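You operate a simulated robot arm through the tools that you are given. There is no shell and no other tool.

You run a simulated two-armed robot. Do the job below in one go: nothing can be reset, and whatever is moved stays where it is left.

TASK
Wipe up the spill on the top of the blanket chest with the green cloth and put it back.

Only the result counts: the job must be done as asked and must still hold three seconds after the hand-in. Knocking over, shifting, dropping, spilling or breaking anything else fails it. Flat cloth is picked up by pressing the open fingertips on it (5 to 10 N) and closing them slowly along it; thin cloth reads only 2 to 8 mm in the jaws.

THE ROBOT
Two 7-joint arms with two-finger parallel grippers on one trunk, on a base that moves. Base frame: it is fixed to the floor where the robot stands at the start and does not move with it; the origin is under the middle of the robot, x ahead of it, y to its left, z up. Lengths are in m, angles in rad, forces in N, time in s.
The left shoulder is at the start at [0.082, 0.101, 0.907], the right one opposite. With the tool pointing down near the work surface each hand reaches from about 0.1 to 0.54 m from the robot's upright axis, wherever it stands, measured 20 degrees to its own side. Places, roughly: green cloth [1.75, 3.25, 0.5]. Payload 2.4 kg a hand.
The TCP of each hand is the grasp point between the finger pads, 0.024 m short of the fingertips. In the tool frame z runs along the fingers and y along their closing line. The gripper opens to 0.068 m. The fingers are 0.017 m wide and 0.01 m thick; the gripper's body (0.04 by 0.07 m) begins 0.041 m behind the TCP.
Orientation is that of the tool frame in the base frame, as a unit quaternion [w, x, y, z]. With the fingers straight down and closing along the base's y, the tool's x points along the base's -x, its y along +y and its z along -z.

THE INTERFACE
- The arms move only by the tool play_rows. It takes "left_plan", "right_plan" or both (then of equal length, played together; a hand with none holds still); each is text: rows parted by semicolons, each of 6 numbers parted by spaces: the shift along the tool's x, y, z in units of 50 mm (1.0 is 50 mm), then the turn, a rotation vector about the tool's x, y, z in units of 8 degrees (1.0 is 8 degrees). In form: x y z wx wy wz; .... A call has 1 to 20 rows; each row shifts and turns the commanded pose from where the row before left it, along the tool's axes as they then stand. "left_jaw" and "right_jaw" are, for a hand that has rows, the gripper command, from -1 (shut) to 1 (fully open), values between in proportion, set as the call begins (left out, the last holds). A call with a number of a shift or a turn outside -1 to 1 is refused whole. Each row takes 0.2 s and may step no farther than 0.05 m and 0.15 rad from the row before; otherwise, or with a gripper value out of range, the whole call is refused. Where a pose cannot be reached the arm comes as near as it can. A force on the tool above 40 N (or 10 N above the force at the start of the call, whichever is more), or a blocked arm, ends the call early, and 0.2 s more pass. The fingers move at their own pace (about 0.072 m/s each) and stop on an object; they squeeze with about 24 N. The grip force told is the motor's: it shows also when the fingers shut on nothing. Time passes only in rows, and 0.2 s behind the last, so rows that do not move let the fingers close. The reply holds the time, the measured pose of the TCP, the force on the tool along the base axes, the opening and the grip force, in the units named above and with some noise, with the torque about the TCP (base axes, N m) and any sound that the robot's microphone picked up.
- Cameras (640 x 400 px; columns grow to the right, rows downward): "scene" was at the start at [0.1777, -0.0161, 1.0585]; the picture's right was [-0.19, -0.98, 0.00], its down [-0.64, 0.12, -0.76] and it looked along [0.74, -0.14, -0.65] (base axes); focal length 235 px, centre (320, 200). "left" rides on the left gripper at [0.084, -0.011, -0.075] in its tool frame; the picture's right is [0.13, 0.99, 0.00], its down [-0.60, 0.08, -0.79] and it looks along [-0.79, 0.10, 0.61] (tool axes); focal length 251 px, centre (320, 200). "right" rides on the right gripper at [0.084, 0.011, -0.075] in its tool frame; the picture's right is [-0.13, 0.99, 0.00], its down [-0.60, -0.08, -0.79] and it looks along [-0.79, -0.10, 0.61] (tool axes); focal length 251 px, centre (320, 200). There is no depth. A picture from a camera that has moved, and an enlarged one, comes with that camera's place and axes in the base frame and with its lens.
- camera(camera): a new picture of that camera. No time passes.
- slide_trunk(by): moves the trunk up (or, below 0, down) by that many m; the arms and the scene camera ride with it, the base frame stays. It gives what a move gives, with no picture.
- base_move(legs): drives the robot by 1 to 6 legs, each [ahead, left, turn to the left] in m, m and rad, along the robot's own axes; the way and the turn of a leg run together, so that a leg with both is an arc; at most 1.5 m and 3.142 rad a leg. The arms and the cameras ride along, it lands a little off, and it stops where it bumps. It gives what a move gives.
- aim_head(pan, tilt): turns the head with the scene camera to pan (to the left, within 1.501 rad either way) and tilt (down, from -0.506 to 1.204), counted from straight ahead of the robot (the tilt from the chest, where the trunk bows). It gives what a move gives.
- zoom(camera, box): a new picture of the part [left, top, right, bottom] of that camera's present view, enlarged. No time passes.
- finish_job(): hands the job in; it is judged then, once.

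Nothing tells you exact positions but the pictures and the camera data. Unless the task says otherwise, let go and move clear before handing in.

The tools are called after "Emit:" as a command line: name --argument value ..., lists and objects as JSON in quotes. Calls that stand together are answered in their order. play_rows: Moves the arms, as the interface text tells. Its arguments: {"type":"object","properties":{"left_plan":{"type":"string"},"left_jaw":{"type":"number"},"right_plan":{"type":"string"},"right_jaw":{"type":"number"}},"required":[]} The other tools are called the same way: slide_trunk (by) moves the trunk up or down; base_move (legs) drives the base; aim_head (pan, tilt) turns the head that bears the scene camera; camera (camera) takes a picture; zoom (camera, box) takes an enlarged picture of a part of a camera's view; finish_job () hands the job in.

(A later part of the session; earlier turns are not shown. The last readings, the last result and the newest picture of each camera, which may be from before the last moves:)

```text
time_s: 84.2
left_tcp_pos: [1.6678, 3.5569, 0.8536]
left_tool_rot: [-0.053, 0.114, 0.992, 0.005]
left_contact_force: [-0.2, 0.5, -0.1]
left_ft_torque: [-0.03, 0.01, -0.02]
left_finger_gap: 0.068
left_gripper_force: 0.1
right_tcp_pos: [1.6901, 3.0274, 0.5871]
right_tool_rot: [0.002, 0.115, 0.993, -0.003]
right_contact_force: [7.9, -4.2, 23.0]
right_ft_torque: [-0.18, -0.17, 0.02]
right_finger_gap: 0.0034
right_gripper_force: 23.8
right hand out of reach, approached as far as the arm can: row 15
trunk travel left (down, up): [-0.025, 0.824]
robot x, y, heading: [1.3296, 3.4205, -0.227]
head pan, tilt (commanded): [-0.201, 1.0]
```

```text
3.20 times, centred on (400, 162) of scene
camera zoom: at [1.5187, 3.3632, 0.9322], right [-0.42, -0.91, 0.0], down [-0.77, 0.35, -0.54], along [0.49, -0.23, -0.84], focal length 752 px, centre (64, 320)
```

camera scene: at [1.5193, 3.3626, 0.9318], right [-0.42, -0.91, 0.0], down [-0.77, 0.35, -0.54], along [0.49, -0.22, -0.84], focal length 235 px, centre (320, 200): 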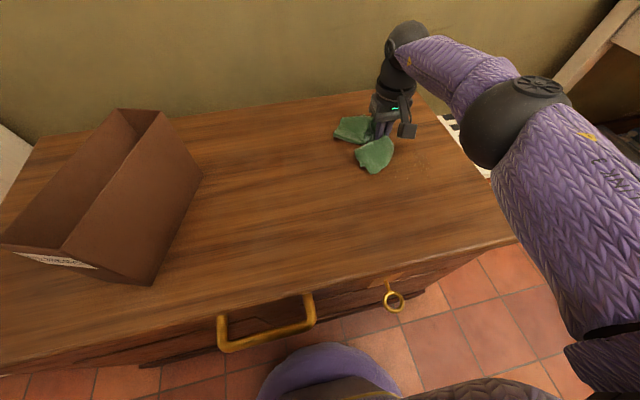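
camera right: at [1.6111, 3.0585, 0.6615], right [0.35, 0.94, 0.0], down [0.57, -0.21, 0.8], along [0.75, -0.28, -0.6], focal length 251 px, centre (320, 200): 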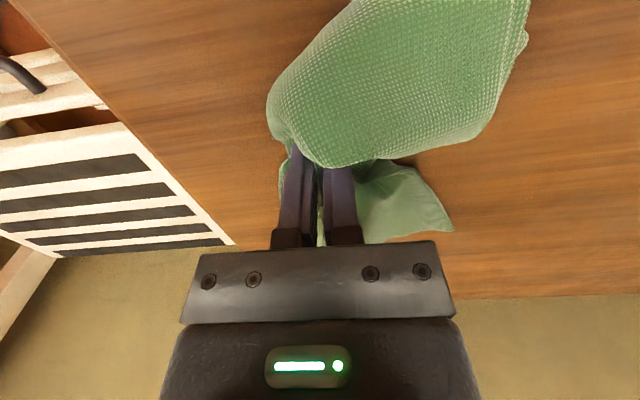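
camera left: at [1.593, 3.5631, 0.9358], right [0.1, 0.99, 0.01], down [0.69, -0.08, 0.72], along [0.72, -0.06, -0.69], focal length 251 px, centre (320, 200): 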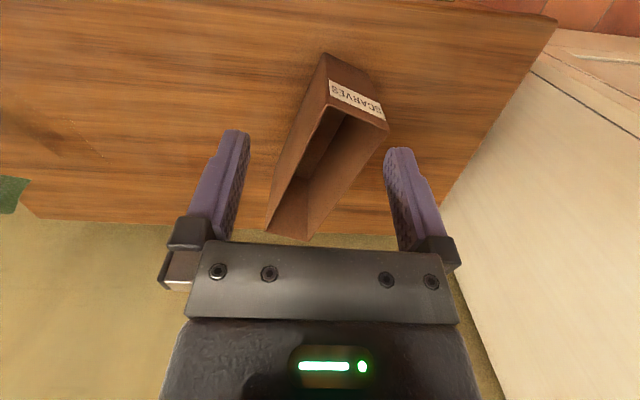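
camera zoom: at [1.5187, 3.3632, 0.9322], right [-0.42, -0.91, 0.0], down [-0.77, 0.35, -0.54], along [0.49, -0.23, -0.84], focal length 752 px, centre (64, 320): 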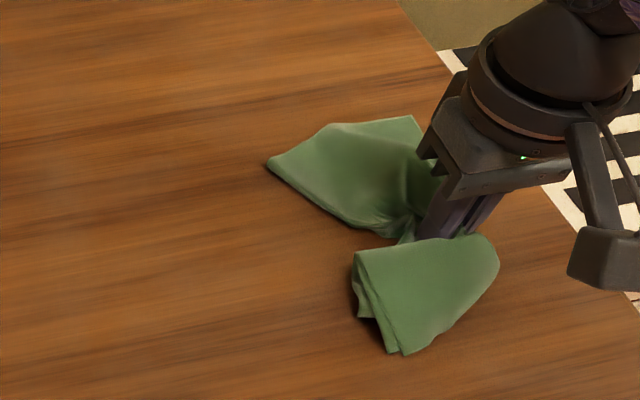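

The surface looks clean around the cloth. I lift the cloth clear and carry it partway left to inspect the bare area.

Emit:
play_rows --right_plan "0 0 -0.8 0 0 0; 0 0 -0.8 0 0 0; 0 0.3 -0.8 0 0 0; 0 0.6 -0.5 0 0 0; 0 0.7 0 0 0 0; 0 0.7 0 0 0 0; 0 0.7 0 0 0 0; 0 0.7 0 0 0 0; 0 0.7 0 0 0 0; 0 0.4 0 0 0 0; 0 0 0 0 0 0; 0 0 0 0 0 0"

Emit:
camera --camera "scene"

Emit:
camera --camera "right"

Emit:
camera --camera "left"

```text
time_s: 86.8
left_tcp_pos: [1.6683, 3.5566, 0.8508]
left_tool_rot: [-0.054, 0.114, 0.992, 0.005]
left_contact_force: [-0.7, -0.3, -0.7]
left_ft_torque: [0.04, 0.0, 0.05]
left_finger_gap: 0.068
left_gripper_force: 0.1
right_tcp_pos: [1.7431, 3.2622, 0.7295]
right_tool_rot: [0.001, 0.115, 0.993, -0.002]
right_contact_force: [-0.2, -0.1, -0.4]
right_ft_torque: [-0.01, 0.03, 0.07]
right_finger_gap: 0.0029
right_gripper_force: 24.3
trunk travel left (down, up): [-0.025, 0.824]
robot x, y, heading: [1.3295, 3.4248, -0.228]
head pan, tilt (commanded): [-0.201, 1.0]
```

```text
taken
camera scene: at [1.5193, 3.3623, 0.9319], right [-0.42, -0.91, 0.0], down [-0.77, 0.35, -0.54], along [0.49, -0.22, -0.84], focal length 235 px, centre (320, 200)
```

scene: 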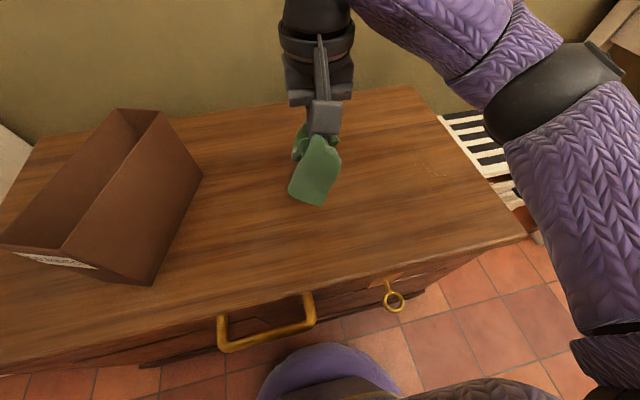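

```text
taken
camera right: at [1.6656, 3.2933, 0.8044], right [0.35, 0.94, 0.0], down [0.57, -0.21, 0.8], along [0.74, -0.28, -0.61], focal length 251 px, centre (320, 200)
```

right: 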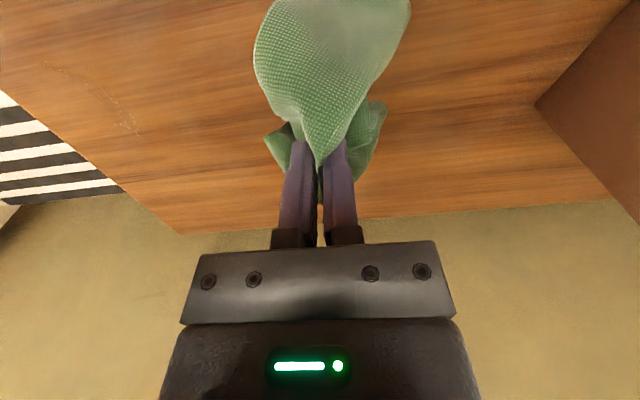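

```text
taken
camera left: at [1.593, 3.5632, 0.9358], right [0.1, 0.99, 0.01], down [0.69, -0.08, 0.72], along [0.72, -0.06, -0.69], focal length 251 px, centre (320, 200)
```

left: 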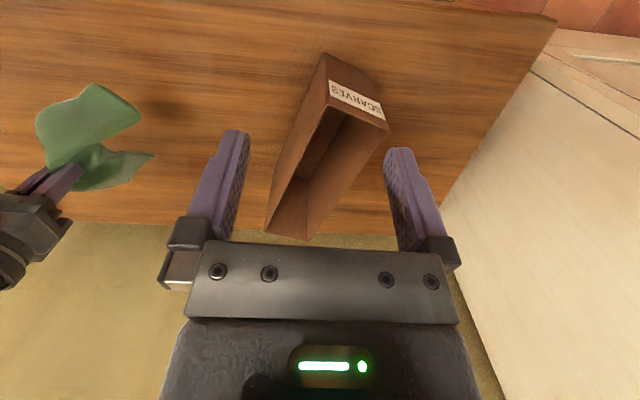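

Most of it is gone, but a thin residue remains near the right. I'll zoom in on it.

Emit:
zoom --camera "scene" --box '[340, 120, 500, 220]'

Emit:
zoom --camera "right" --box '[0, 20, 260, 180]'

```text
4.00 times, centred on (420, 170) of scene
camera zoom: at [1.5193, 3.3623, 0.9319], right [-0.42, -0.91, 0.0], down [-0.77, 0.35, -0.54], along [0.49, -0.22, -0.84], focal length 940 px, centre (-80, 320)
```

zoom: 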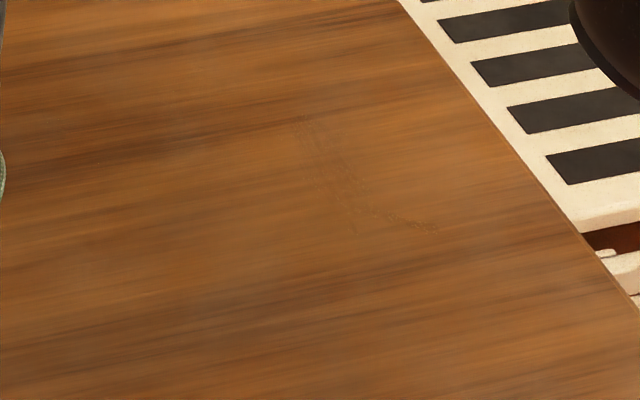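

```text
2.46 times, centred on (130, 100) of right
camera zoom: at [1.6656, 3.2933, 0.8044], right [0.35, 0.94, 0.0], down [0.57, -0.21, 0.8], along [0.74, -0.28, -0.61], focal length 619 px, centre (788, 446)
```

zoom: 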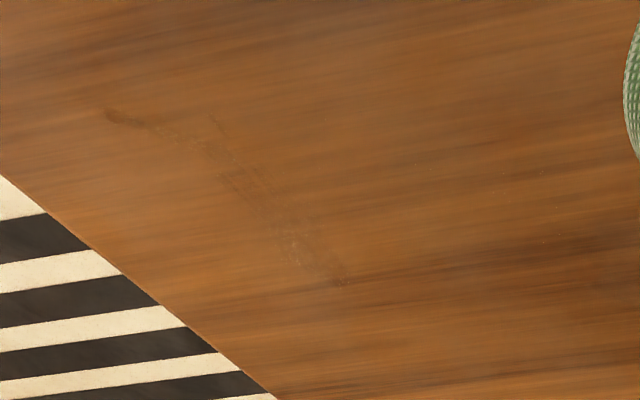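

A thin streak remains at the right end (about u 0.95–1.04, v 3.31–3.345). I go back and wipe there, approaching from its right side and working leftwards.

Emit:
play_rows --right_plan "0.1 -0.8 0 0 0 0; 0.1 -0.8 0 0 0 0; 0.1 -0.8 0 0 0 0; 0 -0.8 0 0 0 0; 0 -0.8 0 0 0 0; 0 -0.8 0 0 0 0; 0 -0.7 0 0 0 0; 0 0 0.8 0 0 0; 0 0 0.8 0 0 0; 0 0 0.7 0 0 0; 0 0 0.4 0 0 0; 0 0 0 0 0 0"

Emit:
play_rows --right_plan "0 0 0.08 0 0 0; 0 0 0 0 0 0"

```text
time_s: 89.4
left_tcp_pos: [1.6679, 3.5553, 0.8536]
left_tool_rot: [-0.054, 0.114, 0.992, 0.005]
left_contact_force: [-1.0, -0.4, -0.1]
left_ft_torque: [-0.01, 0.0, 0.0]
left_finger_gap: 0.0682
left_gripper_force: 0.1
right_tcp_pos: [1.6675, 2.9964, 0.5949]
right_tool_rot: [0.002, 0.115, 0.993, -0.002]
right_contact_force: [-0.4, -0.6, 0.4]
right_ft_torque: [0.01, 0.02, 0.0]
right_finger_gap: 0.0032
right_gripper_force: 23.9
trunk travel left (down, up): [-0.025, 0.824]
robot x, y, heading: [1.3292, 3.4202, -0.228]
head pan, tilt (commanded): [-0.201, 1.0]
```

```text
time_s: 90.0
left_tcp_pos: [1.6673, 3.5549, 0.853]
left_tool_rot: [-0.053, 0.114, 0.992, 0.006]
left_contact_force: [0.4, -0.5, -0.5]
left_ft_torque: [-0.03, 0.02, 0.01]
left_finger_gap: 0.068
left_gripper_force: 0.0
right_tcp_pos: [1.668, 2.996, 0.5915]
right_tool_rot: [0.002, 0.114, 0.993, -0.002]
right_contact_force: [-0.9, 0.4, 1.1]
right_ft_torque: [0.01, 0.0, 0.03]
right_finger_gap: 0.0033
right_gripper_force: 23.8
trunk travel left (down, up): [-0.025, 0.824]
robot x, y, heading: [1.3281, 3.419, -0.225]
head pan, tilt (commanded): [-0.201, 1.0]
```

Emit:
play_rows --right_plan "0 0 0.07 0 0 0; 0 0 0 0 0 0"

```text
time_s: 90.6
left_tcp_pos: [1.6678, 3.556, 0.8514]
left_tool_rot: [-0.053, 0.114, 0.992, 0.005]
left_contact_force: [0.8, 0.0, 1.4]
left_ft_torque: [-0.04, -0.03, -0.01]
left_finger_gap: 0.0681
left_gripper_force: 0.0
right_tcp_pos: [1.6683, 2.9952, 0.5874]
right_tool_rot: [0.002, 0.114, 0.994, -0.003]
right_contact_force: [0.6, -0.6, 2.9]
right_ft_torque: [-0.05, -0.05, -0.01]
right_finger_gap: 0.003
right_gripper_force: 24.4
trunk travel left (down, up): [-0.025, 0.824]
robot x, y, heading: [1.3304, 3.4212, -0.229]
head pan, tilt (commanded): [-0.201, 1.0]
```

Emit:
play_rows --right_plan "0 0 0.025 0 0 0; -0.32 0 0 0 0 0; -0.32 0 0 0 0 0; -0.32 0 0 0 0 0; -0.32 0 0 0 0 0; -0.32 0 0 0 0 0; 0 0.2 0 0 0 0; 0.32 0 0 0 0 0; 0.32 0 0 0 0 0; 0.32 0 0 0 0 0; 0.32 0 0 0 0 0; 0.32 0 0 0 0 0; 0 0.2 0 0 0 0; -0.32 0 0 0 0 0; -0.32 0 0 0 0 0; -0.32 0 0 0 0 0; -0.32 0 0 0 0 0; -0.32 0 0 0 0 0; 0 0.2 0 0 0 0"

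Emit:
play_rows --right_plan "0.32 0 0 0 0 0; 0.32 0 0 0 0 0; 0.32 0 0 0 0 0; 0.32 0 0 0 0 0; 0.32 0 0 0 0 0; 0 0.2 0 0 0 0; -0.32 0 0 0 0 0; -0.32 0 0 0 0 0; -0.32 0 0 0 0 0; -0.32 0 0 0 0 0; -0.32 0 0 0 0 0; -0.32 0 0 0 0 0; 0 0.2 0 0 0 0; 0.32 0 0 0 0 0; 0.32 0 0 0 0 0; 0.32 0 0 0 0 0; 0.32 0 0 0 0 0; 0.32 0 0 0 0 0; 0.32 0 0 0 0 0; 0 0.2 0 0 0 0"

Emit:
zoom --camera "scene" --box '[340, 100, 540, 225]'

Emit:
camera --camera "right"

```text
time_s: 94.6
left_tcp_pos: [1.668, 3.5565, 0.8526]
left_tool_rot: [-0.052, 0.113, 0.992, 0.005]
left_contact_force: [0.2, -0.4, 0.5]
left_ft_torque: [-0.01, -0.03, 0.0]
left_finger_gap: 0.068
left_gripper_force: 0.0
right_tcp_pos: [1.736, 3.0151, 0.5867]
right_tool_rot: [0.002, 0.114, 0.993, -0.003]
right_contact_force: [-0.8, -3.6, 10.4]
right_ft_torque: [-0.11, 0.02, 0.02]
right_finger_gap: 0.0033
right_gripper_force: 24.4
right hand out of reach, approached as far as the arm can: row 5, 6
trunk travel left (down, up): [-0.025, 0.824]
robot x, y, heading: [1.3297, 3.4173, -0.236]
head pan, tilt (commanded): [-0.201, 1.0]
```

```text
time_s: 98.8
left_tcp_pos: [1.6671, 3.5564, 0.8531]
left_tool_rot: [-0.052, 0.114, 0.992, 0.005]
left_contact_force: [-0.2, 0.1, 0.3]
left_ft_torque: [0.0, 0.02, 0.0]
left_finger_gap: 0.0681
left_gripper_force: 0.1
right_tcp_pos: [1.6619, 3.0614, 0.5868]
right_tool_rot: [0.003, 0.116, 0.993, -0.004]
right_contact_force: [-2.3, -10.0, 29.2]
right_ft_torque: [-0.31, 0.11, -0.02]
right_finger_gap: 0.0033
right_gripper_force: 23.8
trunk travel left (down, up): [-0.025, 0.824]
robot x, y, heading: [1.3322, 3.4225, -0.233]
head pan, tilt (commanded): [-0.201, 1.0]
```

```text
3.20 times, centred on (440, 162) of scene
camera zoom: at [1.5177, 3.3626, 0.9324], right [-0.42, -0.91, 0.0], down [-0.76, 0.35, -0.54], along [0.49, -0.23, -0.84], focal length 752 px, centre (-64, 320)
```

zoom: 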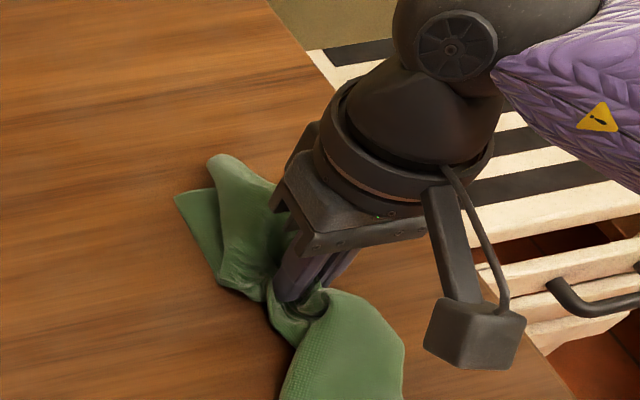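

```text
taken
camera right: at [1.5835, 3.0923, 0.6614], right [0.35, 0.94, -0.01], down [0.57, -0.21, 0.8], along [0.74, -0.29, -0.6], focal length 251 px, centre (320, 200)
```

right: 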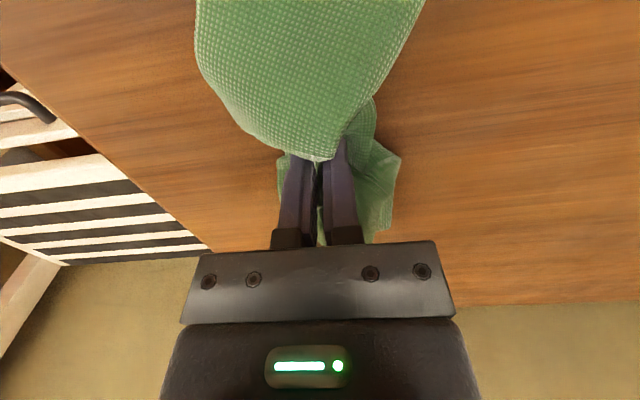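

The area looks clean where visible. I lift and move left again for a full inspection.

Emit:
play_rows --right_plan "0 0 -0.8 0 0 0; 0 0 -0.8 0 0 0; 0 0.3 -0.8 0 0 0; 0 0.6 -0.5 0 0 0; -0.2 0.7 0 0 0 0; -0.2 0.7 0 0 0 0; -0.2 0.7 0 0 0 0; 0 0.7 0 0 0 0; 0 0.6 0 0 0 0; 0 0 0 0 0 0; 0 0 0 0 0 0"

Emit:
zoom --camera "scene" --box '[340, 120, 500, 220]'

Emit:
camera --camera "right"

Emit:
zoom --camera "right" --box '[0, 20, 260, 180]'

```text
time_s: 101.2
left_tcp_pos: [1.6675, 3.556, 0.8534]
left_tool_rot: [-0.053, 0.114, 0.992, 0.005]
left_contact_force: [-0.1, 0.2, 0.7]
left_ft_torque: [0.01, 0.0, 0.0]
left_finger_gap: 0.068
left_gripper_force: 0.0
right_tcp_pos: [1.742, 3.2651, 0.7295]
right_tool_rot: [0.001, 0.114, 0.993, -0.004]
right_contact_force: [-0.2, -0.3, -0.5]
right_ft_torque: [-0.02, 0.04, -0.01]
right_finger_gap: 0.0032
right_gripper_force: 23.9
trunk travel left (down, up): [-0.025, 0.824]
robot x, y, heading: [1.3294, 3.4206, -0.228]
head pan, tilt (commanded): [-0.201, 1.0]
```

```text
4.00 times, centred on (420, 170) of scene
camera zoom: at [1.5193, 3.3623, 0.9319], right [-0.42, -0.91, 0.0], down [-0.77, 0.35, -0.54], along [0.49, -0.22, -0.84], focal length 940 px, centre (-80, 320)
```

zoom: 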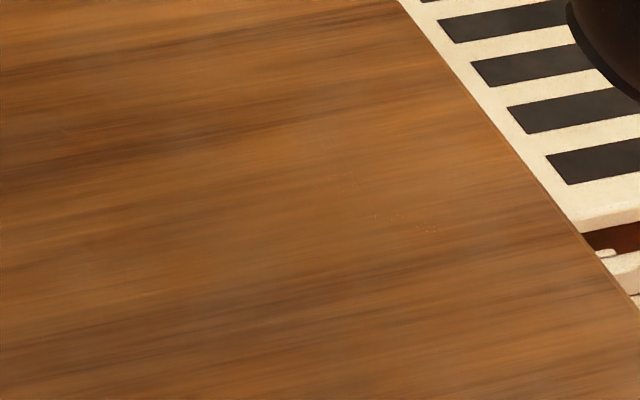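

```text
taken
camera right: at [1.6634, 3.2964, 0.8041], right [0.35, 0.94, 0.0], down [0.57, -0.21, 0.8], along [0.74, -0.28, -0.61], focal length 251 px, centre (320, 200)
```

right: 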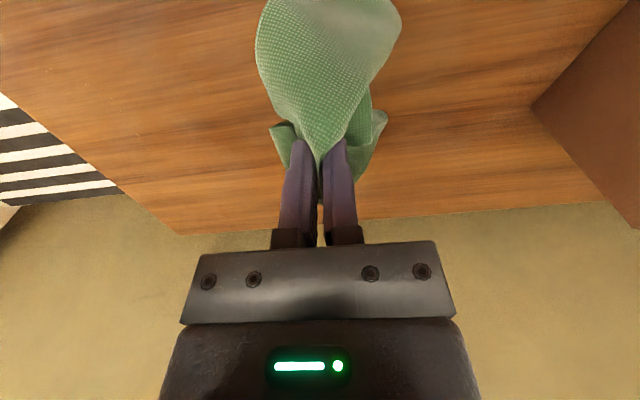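

```text
2.46 times, centred on (130, 100) of right
camera zoom: at [1.6634, 3.2964, 0.8041], right [0.35, 0.94, 0.0], down [0.57, -0.21, 0.8], along [0.74, -0.28, -0.61], focal length 619 px, centre (788, 446)
```

zoom: 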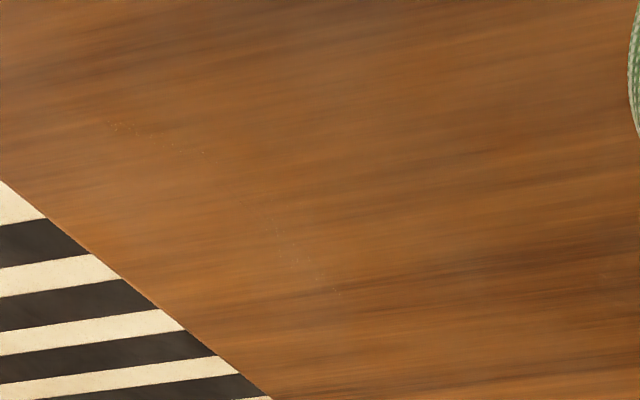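

Nearly clean — just faint specks. I check the rest of the wiped area too before one more finishing pass.

Emit:
zoom --camera "scene" --box '[400, 140, 480, 200]'

Emit:
zoom --camera "scene" --box '[330, 100, 430, 170]'

```text
6.67 times, centred on (440, 170) of scene
camera zoom: at [1.5193, 3.3623, 0.9319], right [-0.42, -0.91, 0.0], down [-0.77, 0.35, -0.54], along [0.49, -0.22, -0.84], focal length 1566 px, centre (-480, 400)
```

zoom: 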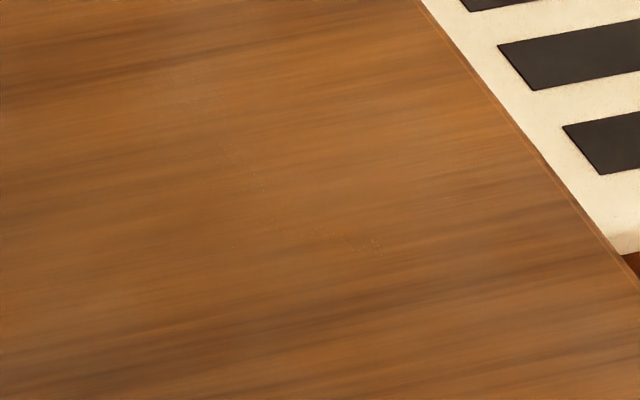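

```text
5.71 times, centred on (380, 135) of scene
camera zoom: at [1.5193, 3.3623, 0.9319], right [-0.42, -0.91, 0.0], down [-0.77, 0.35, -0.54], along [0.49, -0.22, -0.84], focal length 1342 px, centre (-23, 571)
```

zoom: 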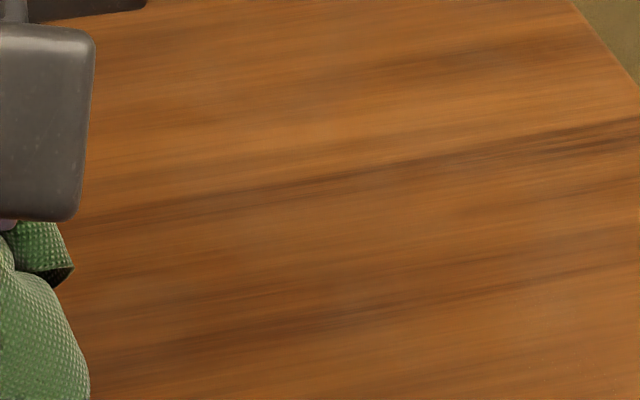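

I do one finishing pass over the last specks at the right.

Emit:
play_rows --right_plan "0.2 -0.8 0 0 0 0; 0.2 -0.8 0 0 0 0; 0.2 -0.8 0 0 0 0; 0 -0.8 0 0 0 0; 0 -0.8 0 0 0 0; 0 -0.8 0 0 0 0; 0 -0.8 0 0 0 0; 0 0 0.8 0 0 0; 0 0 0.8 0 0 0; 0 0 0.7 0 0 0; 0 0 0.4 0 0 0; 0 0 0.1 0 0 0; 0 0 0 0 0 0"

Emit:
play_rows --right_plan "0 0 0.05 0 0 0; 0 0 0 0 0 0"

```text
time_s: 104.0
left_tcp_pos: [1.668, 3.5568, 0.8522]
left_tool_rot: [-0.052, 0.114, 0.992, 0.005]
left_contact_force: [1.0, 0.1, 0.1]
left_ft_torque: [-0.05, -0.03, 0.0]
left_finger_gap: 0.0681
left_gripper_force: 0.1
right_tcp_pos: [1.6496, 2.9976, 0.5897]
right_tool_rot: [0.002, 0.114, 0.993, -0.003]
right_contact_force: [1.1, -0.8, 2.1]
right_ft_torque: [-0.02, -0.03, 0.03]
right_finger_gap: 0.003
right_gripper_force: 23.9
trunk travel left (down, up): [-0.025, 0.824]
robot x, y, heading: [1.3288, 3.4193, -0.231]
head pan, tilt (commanded): [-0.201, 1.0]
```

```text
time_s: 104.6
left_tcp_pos: [1.669, 3.5574, 0.8522]
left_tool_rot: [-0.053, 0.115, 0.992, 0.005]
left_contact_force: [-0.3, -0.5, 0.9]
left_ft_torque: [-0.01, 0.02, 0.0]
left_finger_gap: 0.0679
left_gripper_force: 0.1
right_tcp_pos: [1.6491, 2.9986, 0.5883]
right_tool_rot: [0.002, 0.113, 0.994, -0.002]
right_contact_force: [0.7, 0.2, 5.7]
right_ft_torque: [0.02, -0.03, 0.01]
right_finger_gap: 0.0034
right_gripper_force: 23.9
trunk travel left (down, up): [-0.025, 0.824]
robot x, y, heading: [1.3269, 3.424, -0.227]
head pan, tilt (commanded): [-0.201, 1.0]
```

Emit:
play_rows --right_plan "0 0 0.015 0 0 0; -0.32 0 0 0 0 0; -0.32 0 0 0 0 0; -0.32 0 0 0 0 0; -0.32 0 0 0 0 0; -0.32 0 0 0 0 0; 0 0.2 0 0 0 0; 0.32 0 0 0 0 0; 0.32 0 0 0 0 0; 0.32 0 0 0 0 0; 0.32 0 0 0 0 0; 0.32 0 0 0 0 0; 0 0.2 0 0 0 0; -0.32 0 0 0 0 0; -0.32 0 0 0 0 0; -0.32 0 0 0 0 0; -0.32 0 0 0 0 0; -0.32 0 0 0 0 0; -0.32 0 0 0 0 0; 0 0.2 0 0 0 0"

Emit:
play_rows --right_plan "0.32 0 0 0 0 0; 0.32 0 0 0 0 0; 0.32 0 0 0 0 0; 0.32 0 0 0 0 0; 0.32 0 0 0 0 0; 0.32 0 0 0 0 0; 0 0.2 -0.01 0 0 0; -0.32 0 0 0 0 0; -0.32 0 0 0 0 0; -0.32 0 0 0 0 0; -0.32 0 0 0 0 0; -0.32 0 0 0 0 0; -0.32 0 0 0 0 0; -0.3 0 0 0 0 0; 0 0.2 -0.01 0 0 0; 0.32 0 0 0 0 0; 0.32 0 0 0 0 0; 0.32 0 0 0 0 0; 0.32 0 0 0 0 0; 0.32 0 0 0 0 0"

Emit:
play_rows --right_plan "0 0 -0.8 0 0 0; 0 0 -0.8 0 0 0; 0 0.3 -0.8 0 0 0; 0 0.6 -0.5 0 0 0; 0 0.7 0 0 0 0; 0 0.7 0 0 0 0; 0 0.7 0 0 0 0; 0 0.7 0 0 0 0; 0 0.6 0 0 0 0; 0 0 0 0 0 0; 0 0 0 0 0 0"

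Emit:
zoom --camera "scene" --box '[400, 140, 480, 200]'

Emit:
camera --camera "scene"

Emit:
zoom --camera "right" --box '[0, 0, 260, 180]'

```text
time_s: 108.8
left_tcp_pos: [1.6687, 3.5552, 0.8521]
left_tool_rot: [-0.053, 0.114, 0.992, 0.006]
left_contact_force: [-0.5, 0.1, -0.6]
left_ft_torque: [-0.01, 0.01, -0.02]
left_finger_gap: 0.0681
left_gripper_force: 0.0
right_tcp_pos: [1.7489, 3.0063, 0.5887]
right_tool_rot: [0.002, 0.114, 0.993, -0.003]
right_contact_force: [0.5, -0.3, 1.4]
right_ft_torque: [-0.08, 0.05, 0.02]
right_finger_gap: 0.0031
right_gripper_force: 24.0
trunk travel left (down, up): [-0.025, 0.824]
robot x, y, heading: [1.3271, 3.4233, -0.226]
head pan, tilt (commanded): [-0.201, 1.0]
```

```text
time_s: 113.0
left_tcp_pos: [1.6687, 3.5564, 0.8528]
left_tool_rot: [-0.054, 0.113, 0.992, 0.005]
left_contact_force: [0.2, -0.2, 0.0]
left_ft_torque: [0.02, -0.01, -0.04]
left_finger_gap: 0.0681
left_gripper_force: 0.0
right_tcp_pos: [1.6899, 3.0397, 0.5888]
right_tool_rot: [0.002, 0.114, 0.994, -0.003]
right_contact_force: [0.1, -0.8, 0.0]
right_ft_torque: [-0.03, -0.01, -0.02]
right_finger_gap: 0.003
right_gripper_force: 24.1
trunk travel left (down, up): [-0.025, 0.824]
robot x, y, heading: [1.3273, 3.4195, -0.227]
head pan, tilt (commanded): [-0.201, 1.0]
```

```text
time_s: 115.4
left_tcp_pos: [1.6677, 3.5557, 0.8536]
left_tool_rot: [-0.053, 0.114, 0.992, 0.006]
left_contact_force: [-0.1, -0.4, 1.1]
left_ft_torque: [0.03, 0.03, 0.02]
left_finger_gap: 0.0681
left_gripper_force: 0.1
right_tcp_pos: [1.7396, 3.2508, 0.7339]
right_tool_rot: [0.001, 0.113, 0.994, -0.003]
right_contact_force: [0.1, -1.3, -0.4]
right_ft_torque: [-0.01, -0.02, -0.02]
right_finger_gap: 0.0032
right_gripper_force: 24.3
trunk travel left (down, up): [-0.025, 0.824]
robot x, y, heading: [1.329, 3.4207, -0.229]
head pan, tilt (commanded): [-0.201, 1.0]
```

```text
6.67 times, centred on (440, 170) of scene
camera zoom: at [1.5193, 3.3623, 0.9319], right [-0.42, -0.91, 0.0], down [-0.77, 0.35, -0.54], along [0.49, -0.22, -0.84], focal length 1566 px, centre (-480, 400)
```

zoom: 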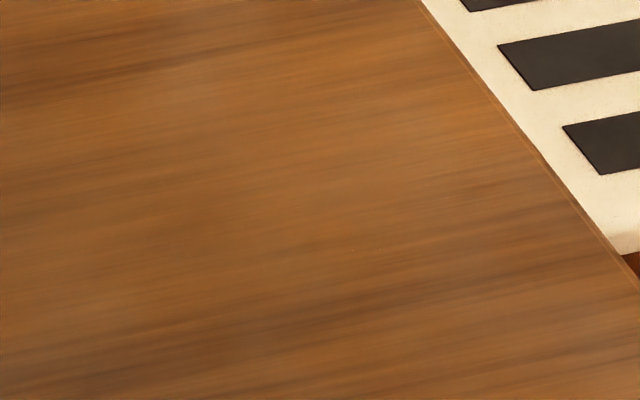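

```text
taken
camera scene: at [1.5193, 3.3623, 0.9319], right [-0.42, -0.91, 0.0], down [-0.77, 0.35, -0.54], along [0.49, -0.22, -0.84], focal length 235 px, centre (320, 200)
```

scene: 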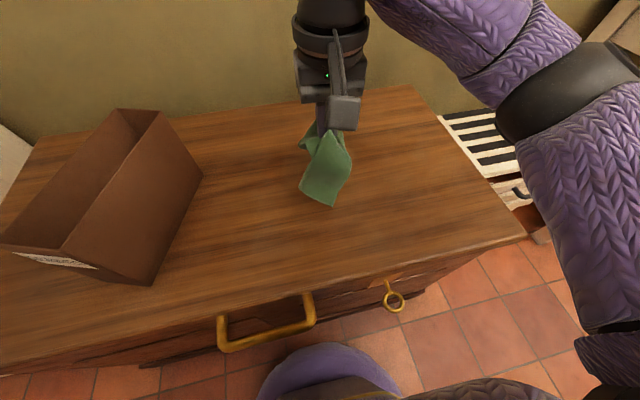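

```text
2.22 times, centred on (130, 90) of right
camera zoom: at [1.6609, 3.2818, 0.8079], right [0.35, 0.94, 0.0], down [0.57, -0.21, 0.8], along [0.74, -0.28, -0.61], focal length 559 px, centre (742, 444)
```

zoom: 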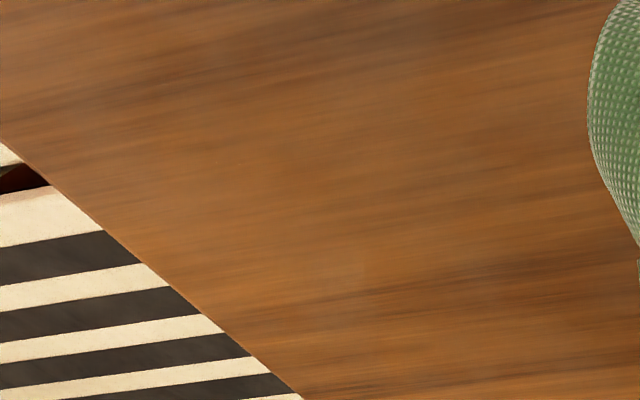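

The surface is clean now. Next I carry the cloth back: I'll lower it a bit beyond its old place and draw it toward me so that the far part lies straight.

Emit:
aim_head --pan 0.1 --tilt 0.9

Emit:
play_rows --right_plan "-0.5 0.5 0 0 0 0; -0.5 0.5 0 0 0 0; -0.5 0.6 0 0 0 0; -0.4 0.66 0 0 0 0; 0 0 0 0 0 0; 0 0 0.7 0 0 0; 0 0 0.7 0 0 0; 0 0 0.7 0 0 0; 0 0 0.4 0 0 0; 0 0 0 0 0 0"

Emit:
camera --camera "scene"

Emit:
camera --camera "right"

```text
time_s: 116.2
left_tcp_pos: [1.6684, 3.556, 0.8524]
left_tool_rot: [-0.053, 0.113, 0.992, 0.005]
left_contact_force: [0.6, 0.2, -0.6]
left_ft_torque: [-0.05, 0.03, 0.0]
left_finger_gap: 0.0679
left_gripper_force: 0.0
right_tcp_pos: [1.7396, 3.2502, 0.7329]
right_tool_rot: [0.001, 0.114, 0.993, -0.003]
right_contact_force: [0.3, -0.1, -0.2]
right_ft_torque: [0.01, -0.01, 0.01]
right_finger_gap: 0.0032
right_gripper_force: 24.3
trunk travel left (down, up): [-0.025, 0.824]
robot x, y, heading: [1.3291, 3.4211, -0.23]
head pan, tilt (commanded): [0.099, 0.901]
```

```text
time_s: 118.4
left_tcp_pos: [1.6686, 3.5553, 0.8522]
left_tool_rot: [-0.053, 0.114, 0.992, 0.005]
left_contact_force: [0.5, 1.0, 0.9]
left_ft_torque: [0.02, -0.01, 0.0]
left_finger_gap: 0.068
left_gripper_force: 0.0
right_tcp_pos: [1.843, 3.3266, 0.6035]
right_tool_rot: [0.001, 0.114, 0.993, -0.003]
right_contact_force: [0.3, -0.2, -0.5]
right_ft_torque: [-0.01, 0.03, -0.02]
right_finger_gap: 0.003
right_gripper_force: 24.4
right hand out of reach, approached as far as the arm can: row 4
trunk travel left (down, up): [-0.025, 0.824]
robot x, y, heading: [1.3292, 3.4212, -0.23]
head pan, tilt (commanded): [0.099, 0.901]
```

```text
taken
camera scene: at [1.5308, 3.3817, 0.9391], right [-0.13, -0.99, 0.0], down [-0.78, 0.1, -0.62], along [0.62, -0.08, -0.78], focal length 235 px, centre (320, 200)
```

scene: 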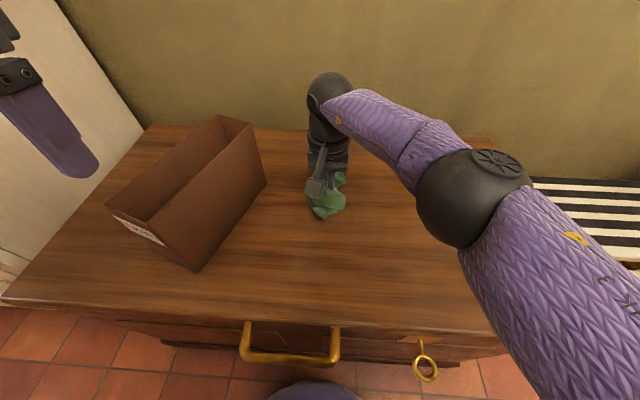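

```text
taken
camera right: at [1.7628, 3.3574, 0.6786], right [0.35, 0.94, 0.0], down [0.57, -0.21, 0.8], along [0.74, -0.28, -0.61], focal length 251 px, centre (320, 200)
```

right: 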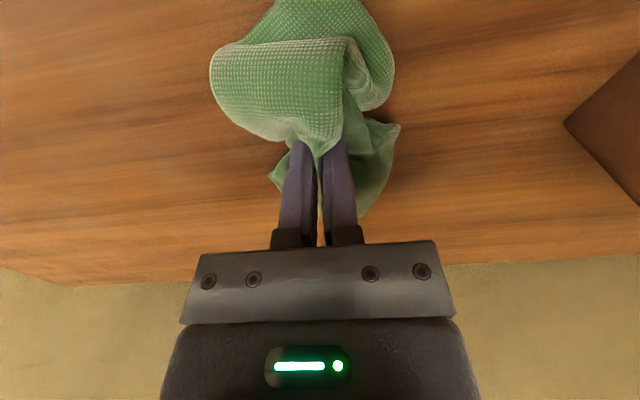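

The far flap already reaches out to about u≈1.13. I lower to the surface and draw the cloth about 5 cm toward me to its original grasp point.

Emit:
play_rows --right_plan "0 0 0.25 0 0 0; 0.3 0.1 0 0 0 0; 0.3 0.1 0 0 0 0; 0.3 0.1 0 0 0 0; 0 0 0 0 0 0"

Emit:
camera --camera "right"

Emit:
zoom --camera "scene" --box '[220, 100, 440, 260]'

```text
time_s: 119.6
left_tcp_pos: [1.6679, 3.5565, 0.8529]
left_tool_rot: [-0.052, 0.114, 0.992, 0.005]
left_contact_force: [0.2, 0.2, 0.6]
left_ft_torque: [-0.03, -0.01, 0.0]
left_finger_gap: 0.0679
left_gripper_force: 0.0
right_tcp_pos: [1.8012, 3.3499, 0.5909]
right_tool_rot: [0.001, 0.114, 0.993, -0.003]
right_contact_force: [0.3, -0.5, 1.3]
right_ft_torque: [0.01, -0.03, 0.0]
right_finger_gap: 0.0032
right_gripper_force: 23.7
trunk travel left (down, up): [-0.025, 0.824]
robot x, y, heading: [1.3315, 3.4211, -0.231]
head pan, tilt (commanded): [0.099, 0.901]
```

```text
taken
camera right: at [1.7222, 3.3812, 0.666], right [0.35, 0.94, 0.0], down [0.57, -0.21, 0.8], along [0.74, -0.28, -0.61], focal length 251 px, centre (320, 200)
```

right: 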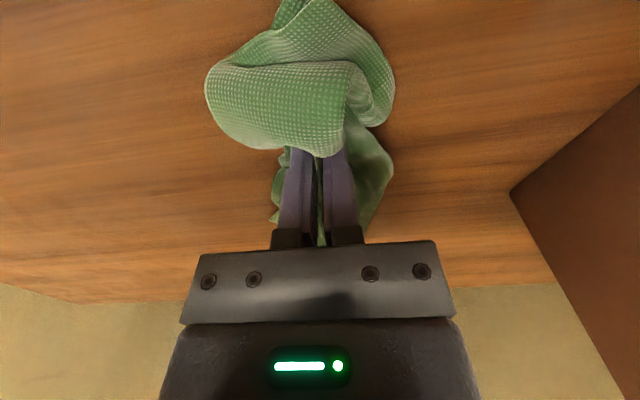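

```text
2.50 times, centred on (330, 180) of scene
camera zoom: at [1.5308, 3.3816, 0.9391], right [-0.13, -0.99, 0.0], down [-0.78, 0.1, -0.62], along [0.62, -0.08, -0.78], focal length 587 px, centre (295, 250)
```

zoom: 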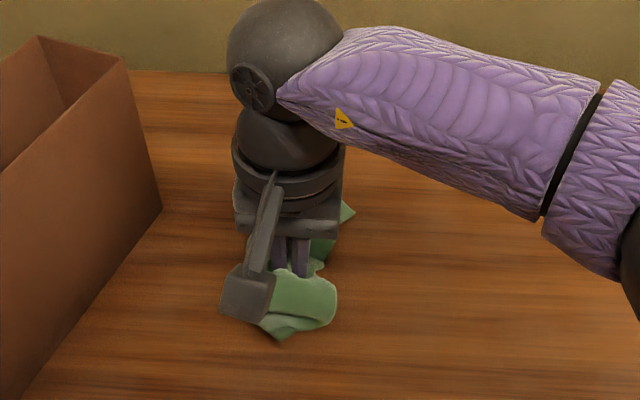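

The pinch point is back at its original place. I press lightly and open the fingers slowly so they spread the ruck out again.

Emit:
play_rows --right_plan "0 0 0.06 0 0 0; 0 0 0 0 0 0"

Emit:
play_rows --right_plan "0 0 0 0 0 0; 0 0 0 0 0 0" --right_jaw -0.7

Emit:
play_rows --right_plan "0 0 0 0 0 0; 0 0 0 0 0 0" --right_jaw -0.4

Emit:
camera --camera "right"

```text
time_s: 120.2
left_tcp_pos: [1.6687, 3.5563, 0.8527]
left_tool_rot: [-0.053, 0.114, 0.992, 0.005]
left_contact_force: [-0.1, -0.4, 0.4]
left_ft_torque: [0.01, 0.02, -0.01]
left_finger_gap: 0.0681
left_gripper_force: 0.1
right_tcp_pos: [1.8015, 3.3505, 0.5883]
right_tool_rot: [0.001, 0.114, 0.993, -0.002]
right_contact_force: [0.9, 0.0, 2.0]
right_ft_torque: [0.0, 0.01, -0.02]
right_finger_gap: 0.003
right_gripper_force: 24.0
trunk travel left (down, up): [-0.025, 0.824]
robot x, y, heading: [1.33, 3.4238, -0.226]
head pan, tilt (commanded): [0.099, 0.901]
```

```text
time_s: 120.8
left_tcp_pos: [1.6684, 3.5553, 0.8521]
left_tool_rot: [-0.053, 0.113, 0.992, 0.005]
left_contact_force: [0.3, -0.3, -0.4]
left_ft_torque: [-0.03, -0.02, 0.0]
left_finger_gap: 0.068
left_gripper_force: 0.1
right_tcp_pos: [1.8013, 3.3501, 0.5889]
right_tool_rot: [0.001, 0.114, 0.994, -0.003]
right_contact_force: [0.3, -0.3, 2.1]
right_ft_torque: [-0.05, 0.03, 0.0]
right_finger_gap: 0.0098
right_gripper_force: 0.2
trunk travel left (down, up): [-0.025, 0.824]
robot x, y, heading: [1.3284, 3.422, -0.228]
head pan, tilt (commanded): [0.099, 0.901]
```

```text
time_s: 121.4
left_tcp_pos: [1.6682, 3.5558, 0.8538]
left_tool_rot: [-0.053, 0.114, 0.992, 0.005]
left_contact_force: [0.0, -0.5, 0.3]
left_ft_torque: [0.02, 0.02, 0.01]
left_finger_gap: 0.0682
left_gripper_force: 0.0
right_tcp_pos: [1.8002, 3.3512, 0.5891]
right_tool_rot: [0.002, 0.114, 0.993, -0.002]
right_contact_force: [-0.9, -0.6, 0.5]
right_ft_torque: [0.01, 0.02, -0.02]
right_finger_gap: 0.0198
right_gripper_force: 0.0
trunk travel left (down, up): [-0.025, 0.824]
robot x, y, heading: [1.3325, 3.4225, -0.227]
head pan, tilt (commanded): [0.099, 0.901]
```

```text
taken
camera right: at [1.7223, 3.3812, 0.6634], right [0.35, 0.94, 0.0], down [0.57, -0.21, 0.8], along [0.74, -0.28, -0.61], focal length 251 px, centre (320, 200)
```

right: 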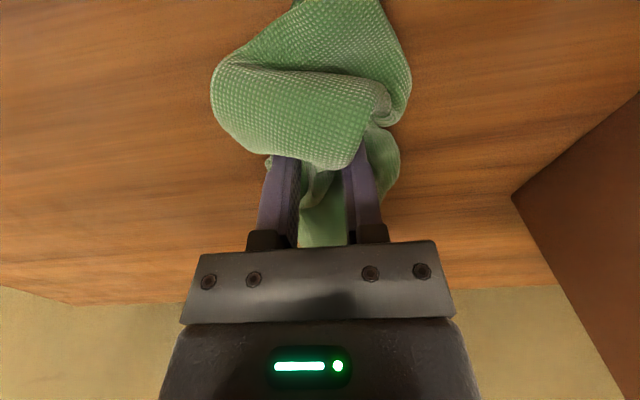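

I add a little press and keep opening.

Emit:
play_rows --right_plan "0 0 0.04 0 0 0; 0 0 0 0 0 0" --right_jaw -0.2

Emit:
play_rows --right_plan "0 0 0 0 0 0; 0 0 0 0 0 0" --right_jaw 0.2

Emit:
play_rows --right_plan "0 0 0 0 0 0; 0 0 0 0 0 0" --right_jaw 0.6

Emit:
camera --camera "right"

```text
time_s: 122.0
left_tcp_pos: [1.6664, 3.5562, 0.8523]
left_tool_rot: [-0.053, 0.113, 0.992, 0.005]
left_contact_force: [-0.7, -0.2, 0.3]
left_ft_torque: [0.04, 0.0, 0.03]
left_finger_gap: 0.0679
left_gripper_force: 0.1
right_tcp_pos: [1.8006, 3.3497, 0.5867]
right_tool_rot: [0.002, 0.114, 0.994, -0.001]
right_contact_force: [-0.4, -0.1, 5.8]
right_ft_torque: [-0.04, 0.02, -0.02]
right_finger_gap: 0.0267
right_gripper_force: 0.2
trunk travel left (down, up): [-0.025, 0.824]
robot x, y, heading: [1.3282, 3.4236, -0.234]
head pan, tilt (commanded): [0.099, 0.901]
```

```text
time_s: 122.6
left_tcp_pos: [1.6684, 3.5557, 0.8524]
left_tool_rot: [-0.053, 0.114, 0.992, 0.005]
left_contact_force: [0.0, -0.1, 0.4]
left_ft_torque: [0.0, 0.04, 0.01]
left_finger_gap: 0.0677
left_gripper_force: 0.0
right_tcp_pos: [1.8014, 3.3512, 0.5862]
right_tool_rot: [0.002, 0.114, 0.993, -0.003]
right_contact_force: [-0.1, 1.4, 6.1]
right_ft_torque: [-0.04, 0.01, -0.02]
right_finger_gap: 0.0392
right_gripper_force: 0.0
trunk travel left (down, up): [-0.025, 0.824]
robot x, y, heading: [1.3305, 3.4215, -0.228]
head pan, tilt (commanded): [0.099, 0.901]
```

```text
time_s: 123.2
left_tcp_pos: [1.6682, 3.5565, 0.8532]
left_tool_rot: [-0.053, 0.114, 0.992, 0.005]
left_contact_force: [-0.6, -0.1, -0.2]
left_ft_torque: [0.01, -0.01, 0.01]
left_finger_gap: 0.0679
left_gripper_force: 0.1
right_tcp_pos: [1.801, 3.351, 0.5869]
right_tool_rot: [0.001, 0.114, 0.993, -0.003]
right_contact_force: [-0.2, 1.6, 5.6]
right_ft_torque: [-0.08, 0.0, 0.0]
right_finger_gap: 0.0526
right_gripper_force: 0.0
trunk travel left (down, up): [-0.025, 0.824]
robot x, y, heading: [1.3317, 3.4234, -0.227]
head pan, tilt (commanded): [0.099, 0.901]
```

```text
taken
camera right: at [1.7223, 3.3812, 0.6619], right [0.35, 0.94, 0.0], down [0.57, -0.21, 0.8], along [0.74, -0.28, -0.61], focal length 251 px, centre (320, 200)
```

right: 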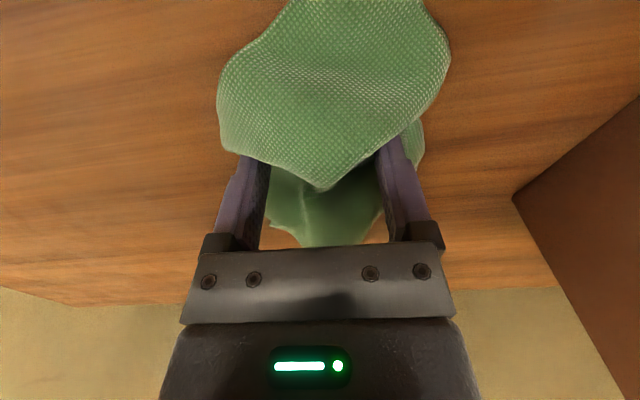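

That spreads it well. I open fully, then lift straight up and look.

Emit:
play_rows --right_plan "0 0 0 0 0 0; 0 0 0 0 0 0" --right_jaw 1

Emit:
play_rows --right_plan "0 0 -0.5 0 0 0; 0 0 -0.8 0 0 0; 0 0 -0.8 0 0 0; 0.5 -0.7 0 0 0 0; 0.3 -0.8 0 0 0 0; 0 -0.9 0 0 0 0; 0 0 0 0 0 0"

Emit:
camera --camera "scene"

Emit:
zoom --camera "scene" --box '[220, 120, 440, 260]'

Emit:
camera --camera "right"

```text
time_s: 123.8
left_tcp_pos: [1.6684, 3.5565, 0.8521]
left_tool_rot: [-0.053, 0.114, 0.992, 0.005]
left_contact_force: [-0.2, 0.1, 0.5]
left_ft_torque: [-0.02, -0.01, 0.01]
left_finger_gap: 0.0681
left_gripper_force: 0.1
right_tcp_pos: [1.8017, 3.3501, 0.5879]
right_tool_rot: [0.002, 0.115, 0.993, -0.003]
right_contact_force: [0.4, 0.8, 5.3]
right_ft_torque: [-0.13, -0.01, 0.02]
right_finger_gap: 0.0658
right_gripper_force: 0.0
trunk travel left (down, up): [-0.025, 0.824]
robot x, y, heading: [1.3317, 3.4215, -0.226]
head pan, tilt (commanded): [0.099, 0.901]
```

```text
time_s: 125.4
left_tcp_pos: [1.6689, 3.5567, 0.8512]
left_tool_rot: [-0.054, 0.114, 0.992, 0.005]
left_contact_force: [0.2, -1.0, -0.7]
left_ft_torque: [0.02, -0.01, -0.02]
left_finger_gap: 0.0679
left_gripper_force: 0.1
right_tcp_pos: [1.7362, 3.2453, 0.6928]
right_tool_rot: [0.002, 0.114, 0.993, -0.003]
right_contact_force: [1.3, -0.3, -0.3]
right_ft_torque: [0.01, -0.01, -0.06]
right_finger_gap: 0.068
right_gripper_force: 0.0
trunk travel left (down, up): [-0.025, 0.824]
robot x, y, heading: [1.3311, 3.4192, -0.23]
head pan, tilt (commanded): [0.099, 0.901]
```

```text
taken
camera scene: at [1.5308, 3.3816, 0.9391], right [-0.13, -0.99, 0.0], down [-0.78, 0.1, -0.62], along [0.62, -0.08, -0.78], focal length 235 px, centre (320, 200)
```

scene: 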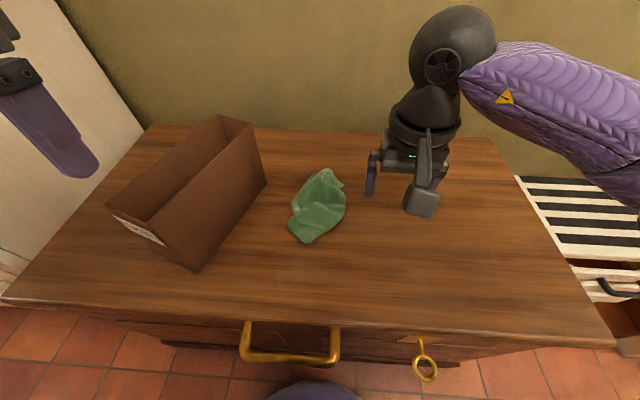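

```text
2.86 times, centred on (330, 190) of scene
camera zoom: at [1.5308, 3.3816, 0.9391], right [-0.13, -0.99, 0.0], down [-0.78, 0.1, -0.62], along [0.62, -0.08, -0.78], focal length 671 px, centre (291, 229)
```

zoom: 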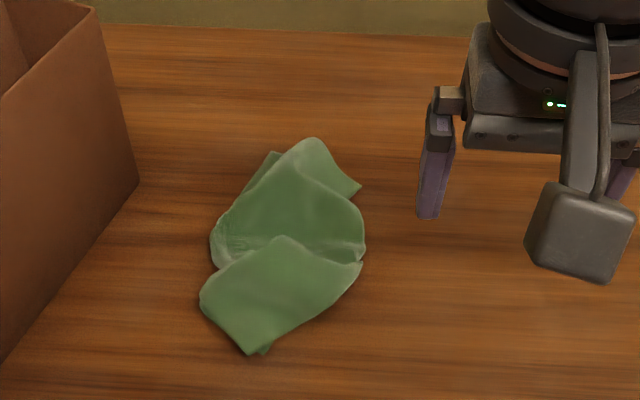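

```text
taken
camera right: at [1.6564, 3.2756, 0.7675], right [0.35, 0.94, 0.0], down [0.57, -0.21, 0.8], along [0.74, -0.28, -0.61], focal length 251 px, centre (320, 200)
```

right: 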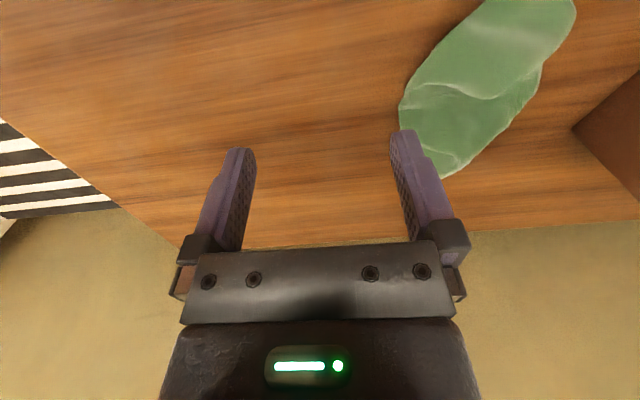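

The cloth lies back at its place (centre within ~2 cm), just somewhat rumpled with the near end folded back. I'll smooth it: press gently on the near end and draw it toward me.

Emit:
play_rows --right_plan "0.1 0.9 0 0 0 0; 0.1 0.9 0 0 0 0; 0.18 0.9 0 0 0 0; 0 0 0.9 0 0 0; 0 0 0.8 0 0 0; 0 0 0 0 0 0" --right_jaw -0.3

Emit:
camera --camera "right"

Emit:
zoom --camera "scene" --box '[220, 120, 440, 260]'

```text
time_s: 126.8
left_tcp_pos: [1.6688, 3.5566, 0.8527]
left_tool_rot: [-0.053, 0.115, 0.992, 0.005]
left_contact_force: [1.0, 0.1, 0.3]
left_ft_torque: [-0.02, -0.02, 0.0]
left_finger_gap: 0.068
left_gripper_force: 0.0
right_tcp_pos: [1.7478, 3.3796, 0.6055]
right_tool_rot: [0.002, 0.114, 0.993, -0.002]
right_contact_force: [1.2, 0.0, 0.4]
right_ft_torque: [0.0, 0.0, -0.04]
right_finger_gap: 0.0237
right_gripper_force: 0.1
trunk travel left (down, up): [-0.025, 0.824]
robot x, y, heading: [1.328, 3.4184, -0.23]
head pan, tilt (commanded): [0.099, 0.901]
```

```text
taken
camera right: at [1.6684, 3.4099, 0.6809], right [0.35, 0.94, 0.0], down [0.57, -0.21, 0.8], along [0.74, -0.28, -0.61], focal length 251 px, centre (320, 200)
```

right: 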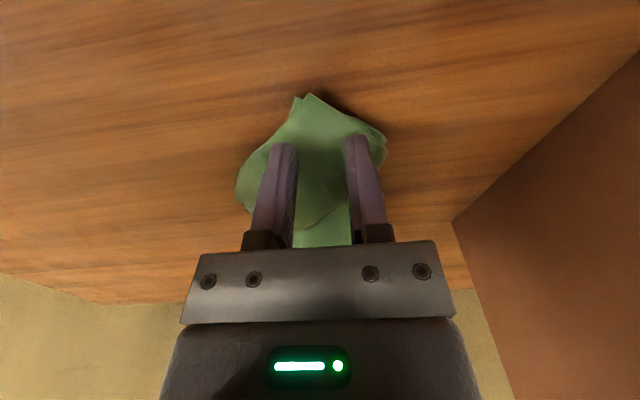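

```text
2.86 times, centred on (330, 190) of scene
camera zoom: at [1.5308, 3.3817, 0.9391], right [-0.13, -0.99, 0.0], down [-0.78, 0.1, -0.62], along [0.62, -0.08, -0.78], focal length 671 px, centre (291, 229)
```

zoom: 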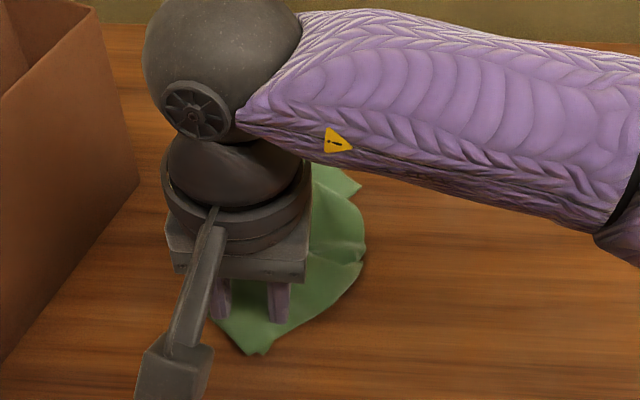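

Emit:
play_rows --right_plan "0 0 0.15 0 0 0; 0 0 0.1 0 0 0; 0 0 0 0 0 0"

Emit:
play_rows --right_plan "0 0 0.04 0 0 0; 0 0 0 0 0 0"

Emit:
play_rows --right_plan "0 0 0.04 0 0 0; 0 0 0 0 0 0"

```text
time_s: 127.6
left_tcp_pos: [1.6679, 3.5573, 0.8526]
left_tool_rot: [-0.054, 0.114, 0.992, 0.005]
left_contact_force: [0.7, 0.1, 0.6]
left_ft_torque: [0.01, 0.01, -0.01]
left_finger_gap: 0.0681
left_gripper_force: 0.0
right_tcp_pos: [1.7474, 3.3783, 0.5951]
right_tool_rot: [0.001, 0.114, 0.993, -0.003]
right_contact_force: [-0.5, -0.2, 0.4]
right_ft_torque: [0.03, -0.02, 0.01]
right_finger_gap: 0.0238
right_gripper_force: 0.0
trunk travel left (down, up): [-0.025, 0.824]
robot x, y, heading: [1.3296, 3.4225, -0.229]
head pan, tilt (commanded): [0.099, 0.901]
```

```text
time_s: 128.2
left_tcp_pos: [1.6696, 3.5552, 0.8534]
left_tool_rot: [-0.052, 0.113, 0.992, 0.005]
left_contact_force: [0.1, 0.3, -0.7]
left_ft_torque: [0.03, 0.03, -0.03]
left_finger_gap: 0.0679
left_gripper_force: 0.2
right_tcp_pos: [1.7481, 3.3777, 0.5928]
right_tool_rot: [0.001, 0.114, 0.993, -0.002]
right_contact_force: [-0.6, -0.1, 0.6]
right_ft_torque: [0.0, 0.0, -0.02]
right_finger_gap: 0.0238
right_gripper_force: 0.2
trunk travel left (down, up): [-0.025, 0.824]
robot x, y, heading: [1.326, 3.4233, -0.226]
head pan, tilt (commanded): [0.099, 0.901]
```

```text
time_s: 128.8
left_tcp_pos: [1.6691, 3.5559, 0.8529]
left_tool_rot: [-0.053, 0.114, 0.992, 0.005]
left_contact_force: [0.3, 0.3, -0.3]
left_ft_torque: [0.0, -0.01, 0.03]
left_finger_gap: 0.0683
left_gripper_force: 0.1
right_tcp_pos: [1.7464, 3.3786, 0.5892]
right_tool_rot: [0.002, 0.114, 0.993, -0.002]
right_contact_force: [-0.4, -0.4, -0.5]
right_ft_torque: [0.05, -0.02, 0.0]
right_finger_gap: 0.0237
right_gripper_force: 0.1
trunk travel left (down, up): [-0.025, 0.824]
robot x, y, heading: [1.3313, 3.422, -0.229]
head pan, tilt (commanded): [0.099, 0.901]
```

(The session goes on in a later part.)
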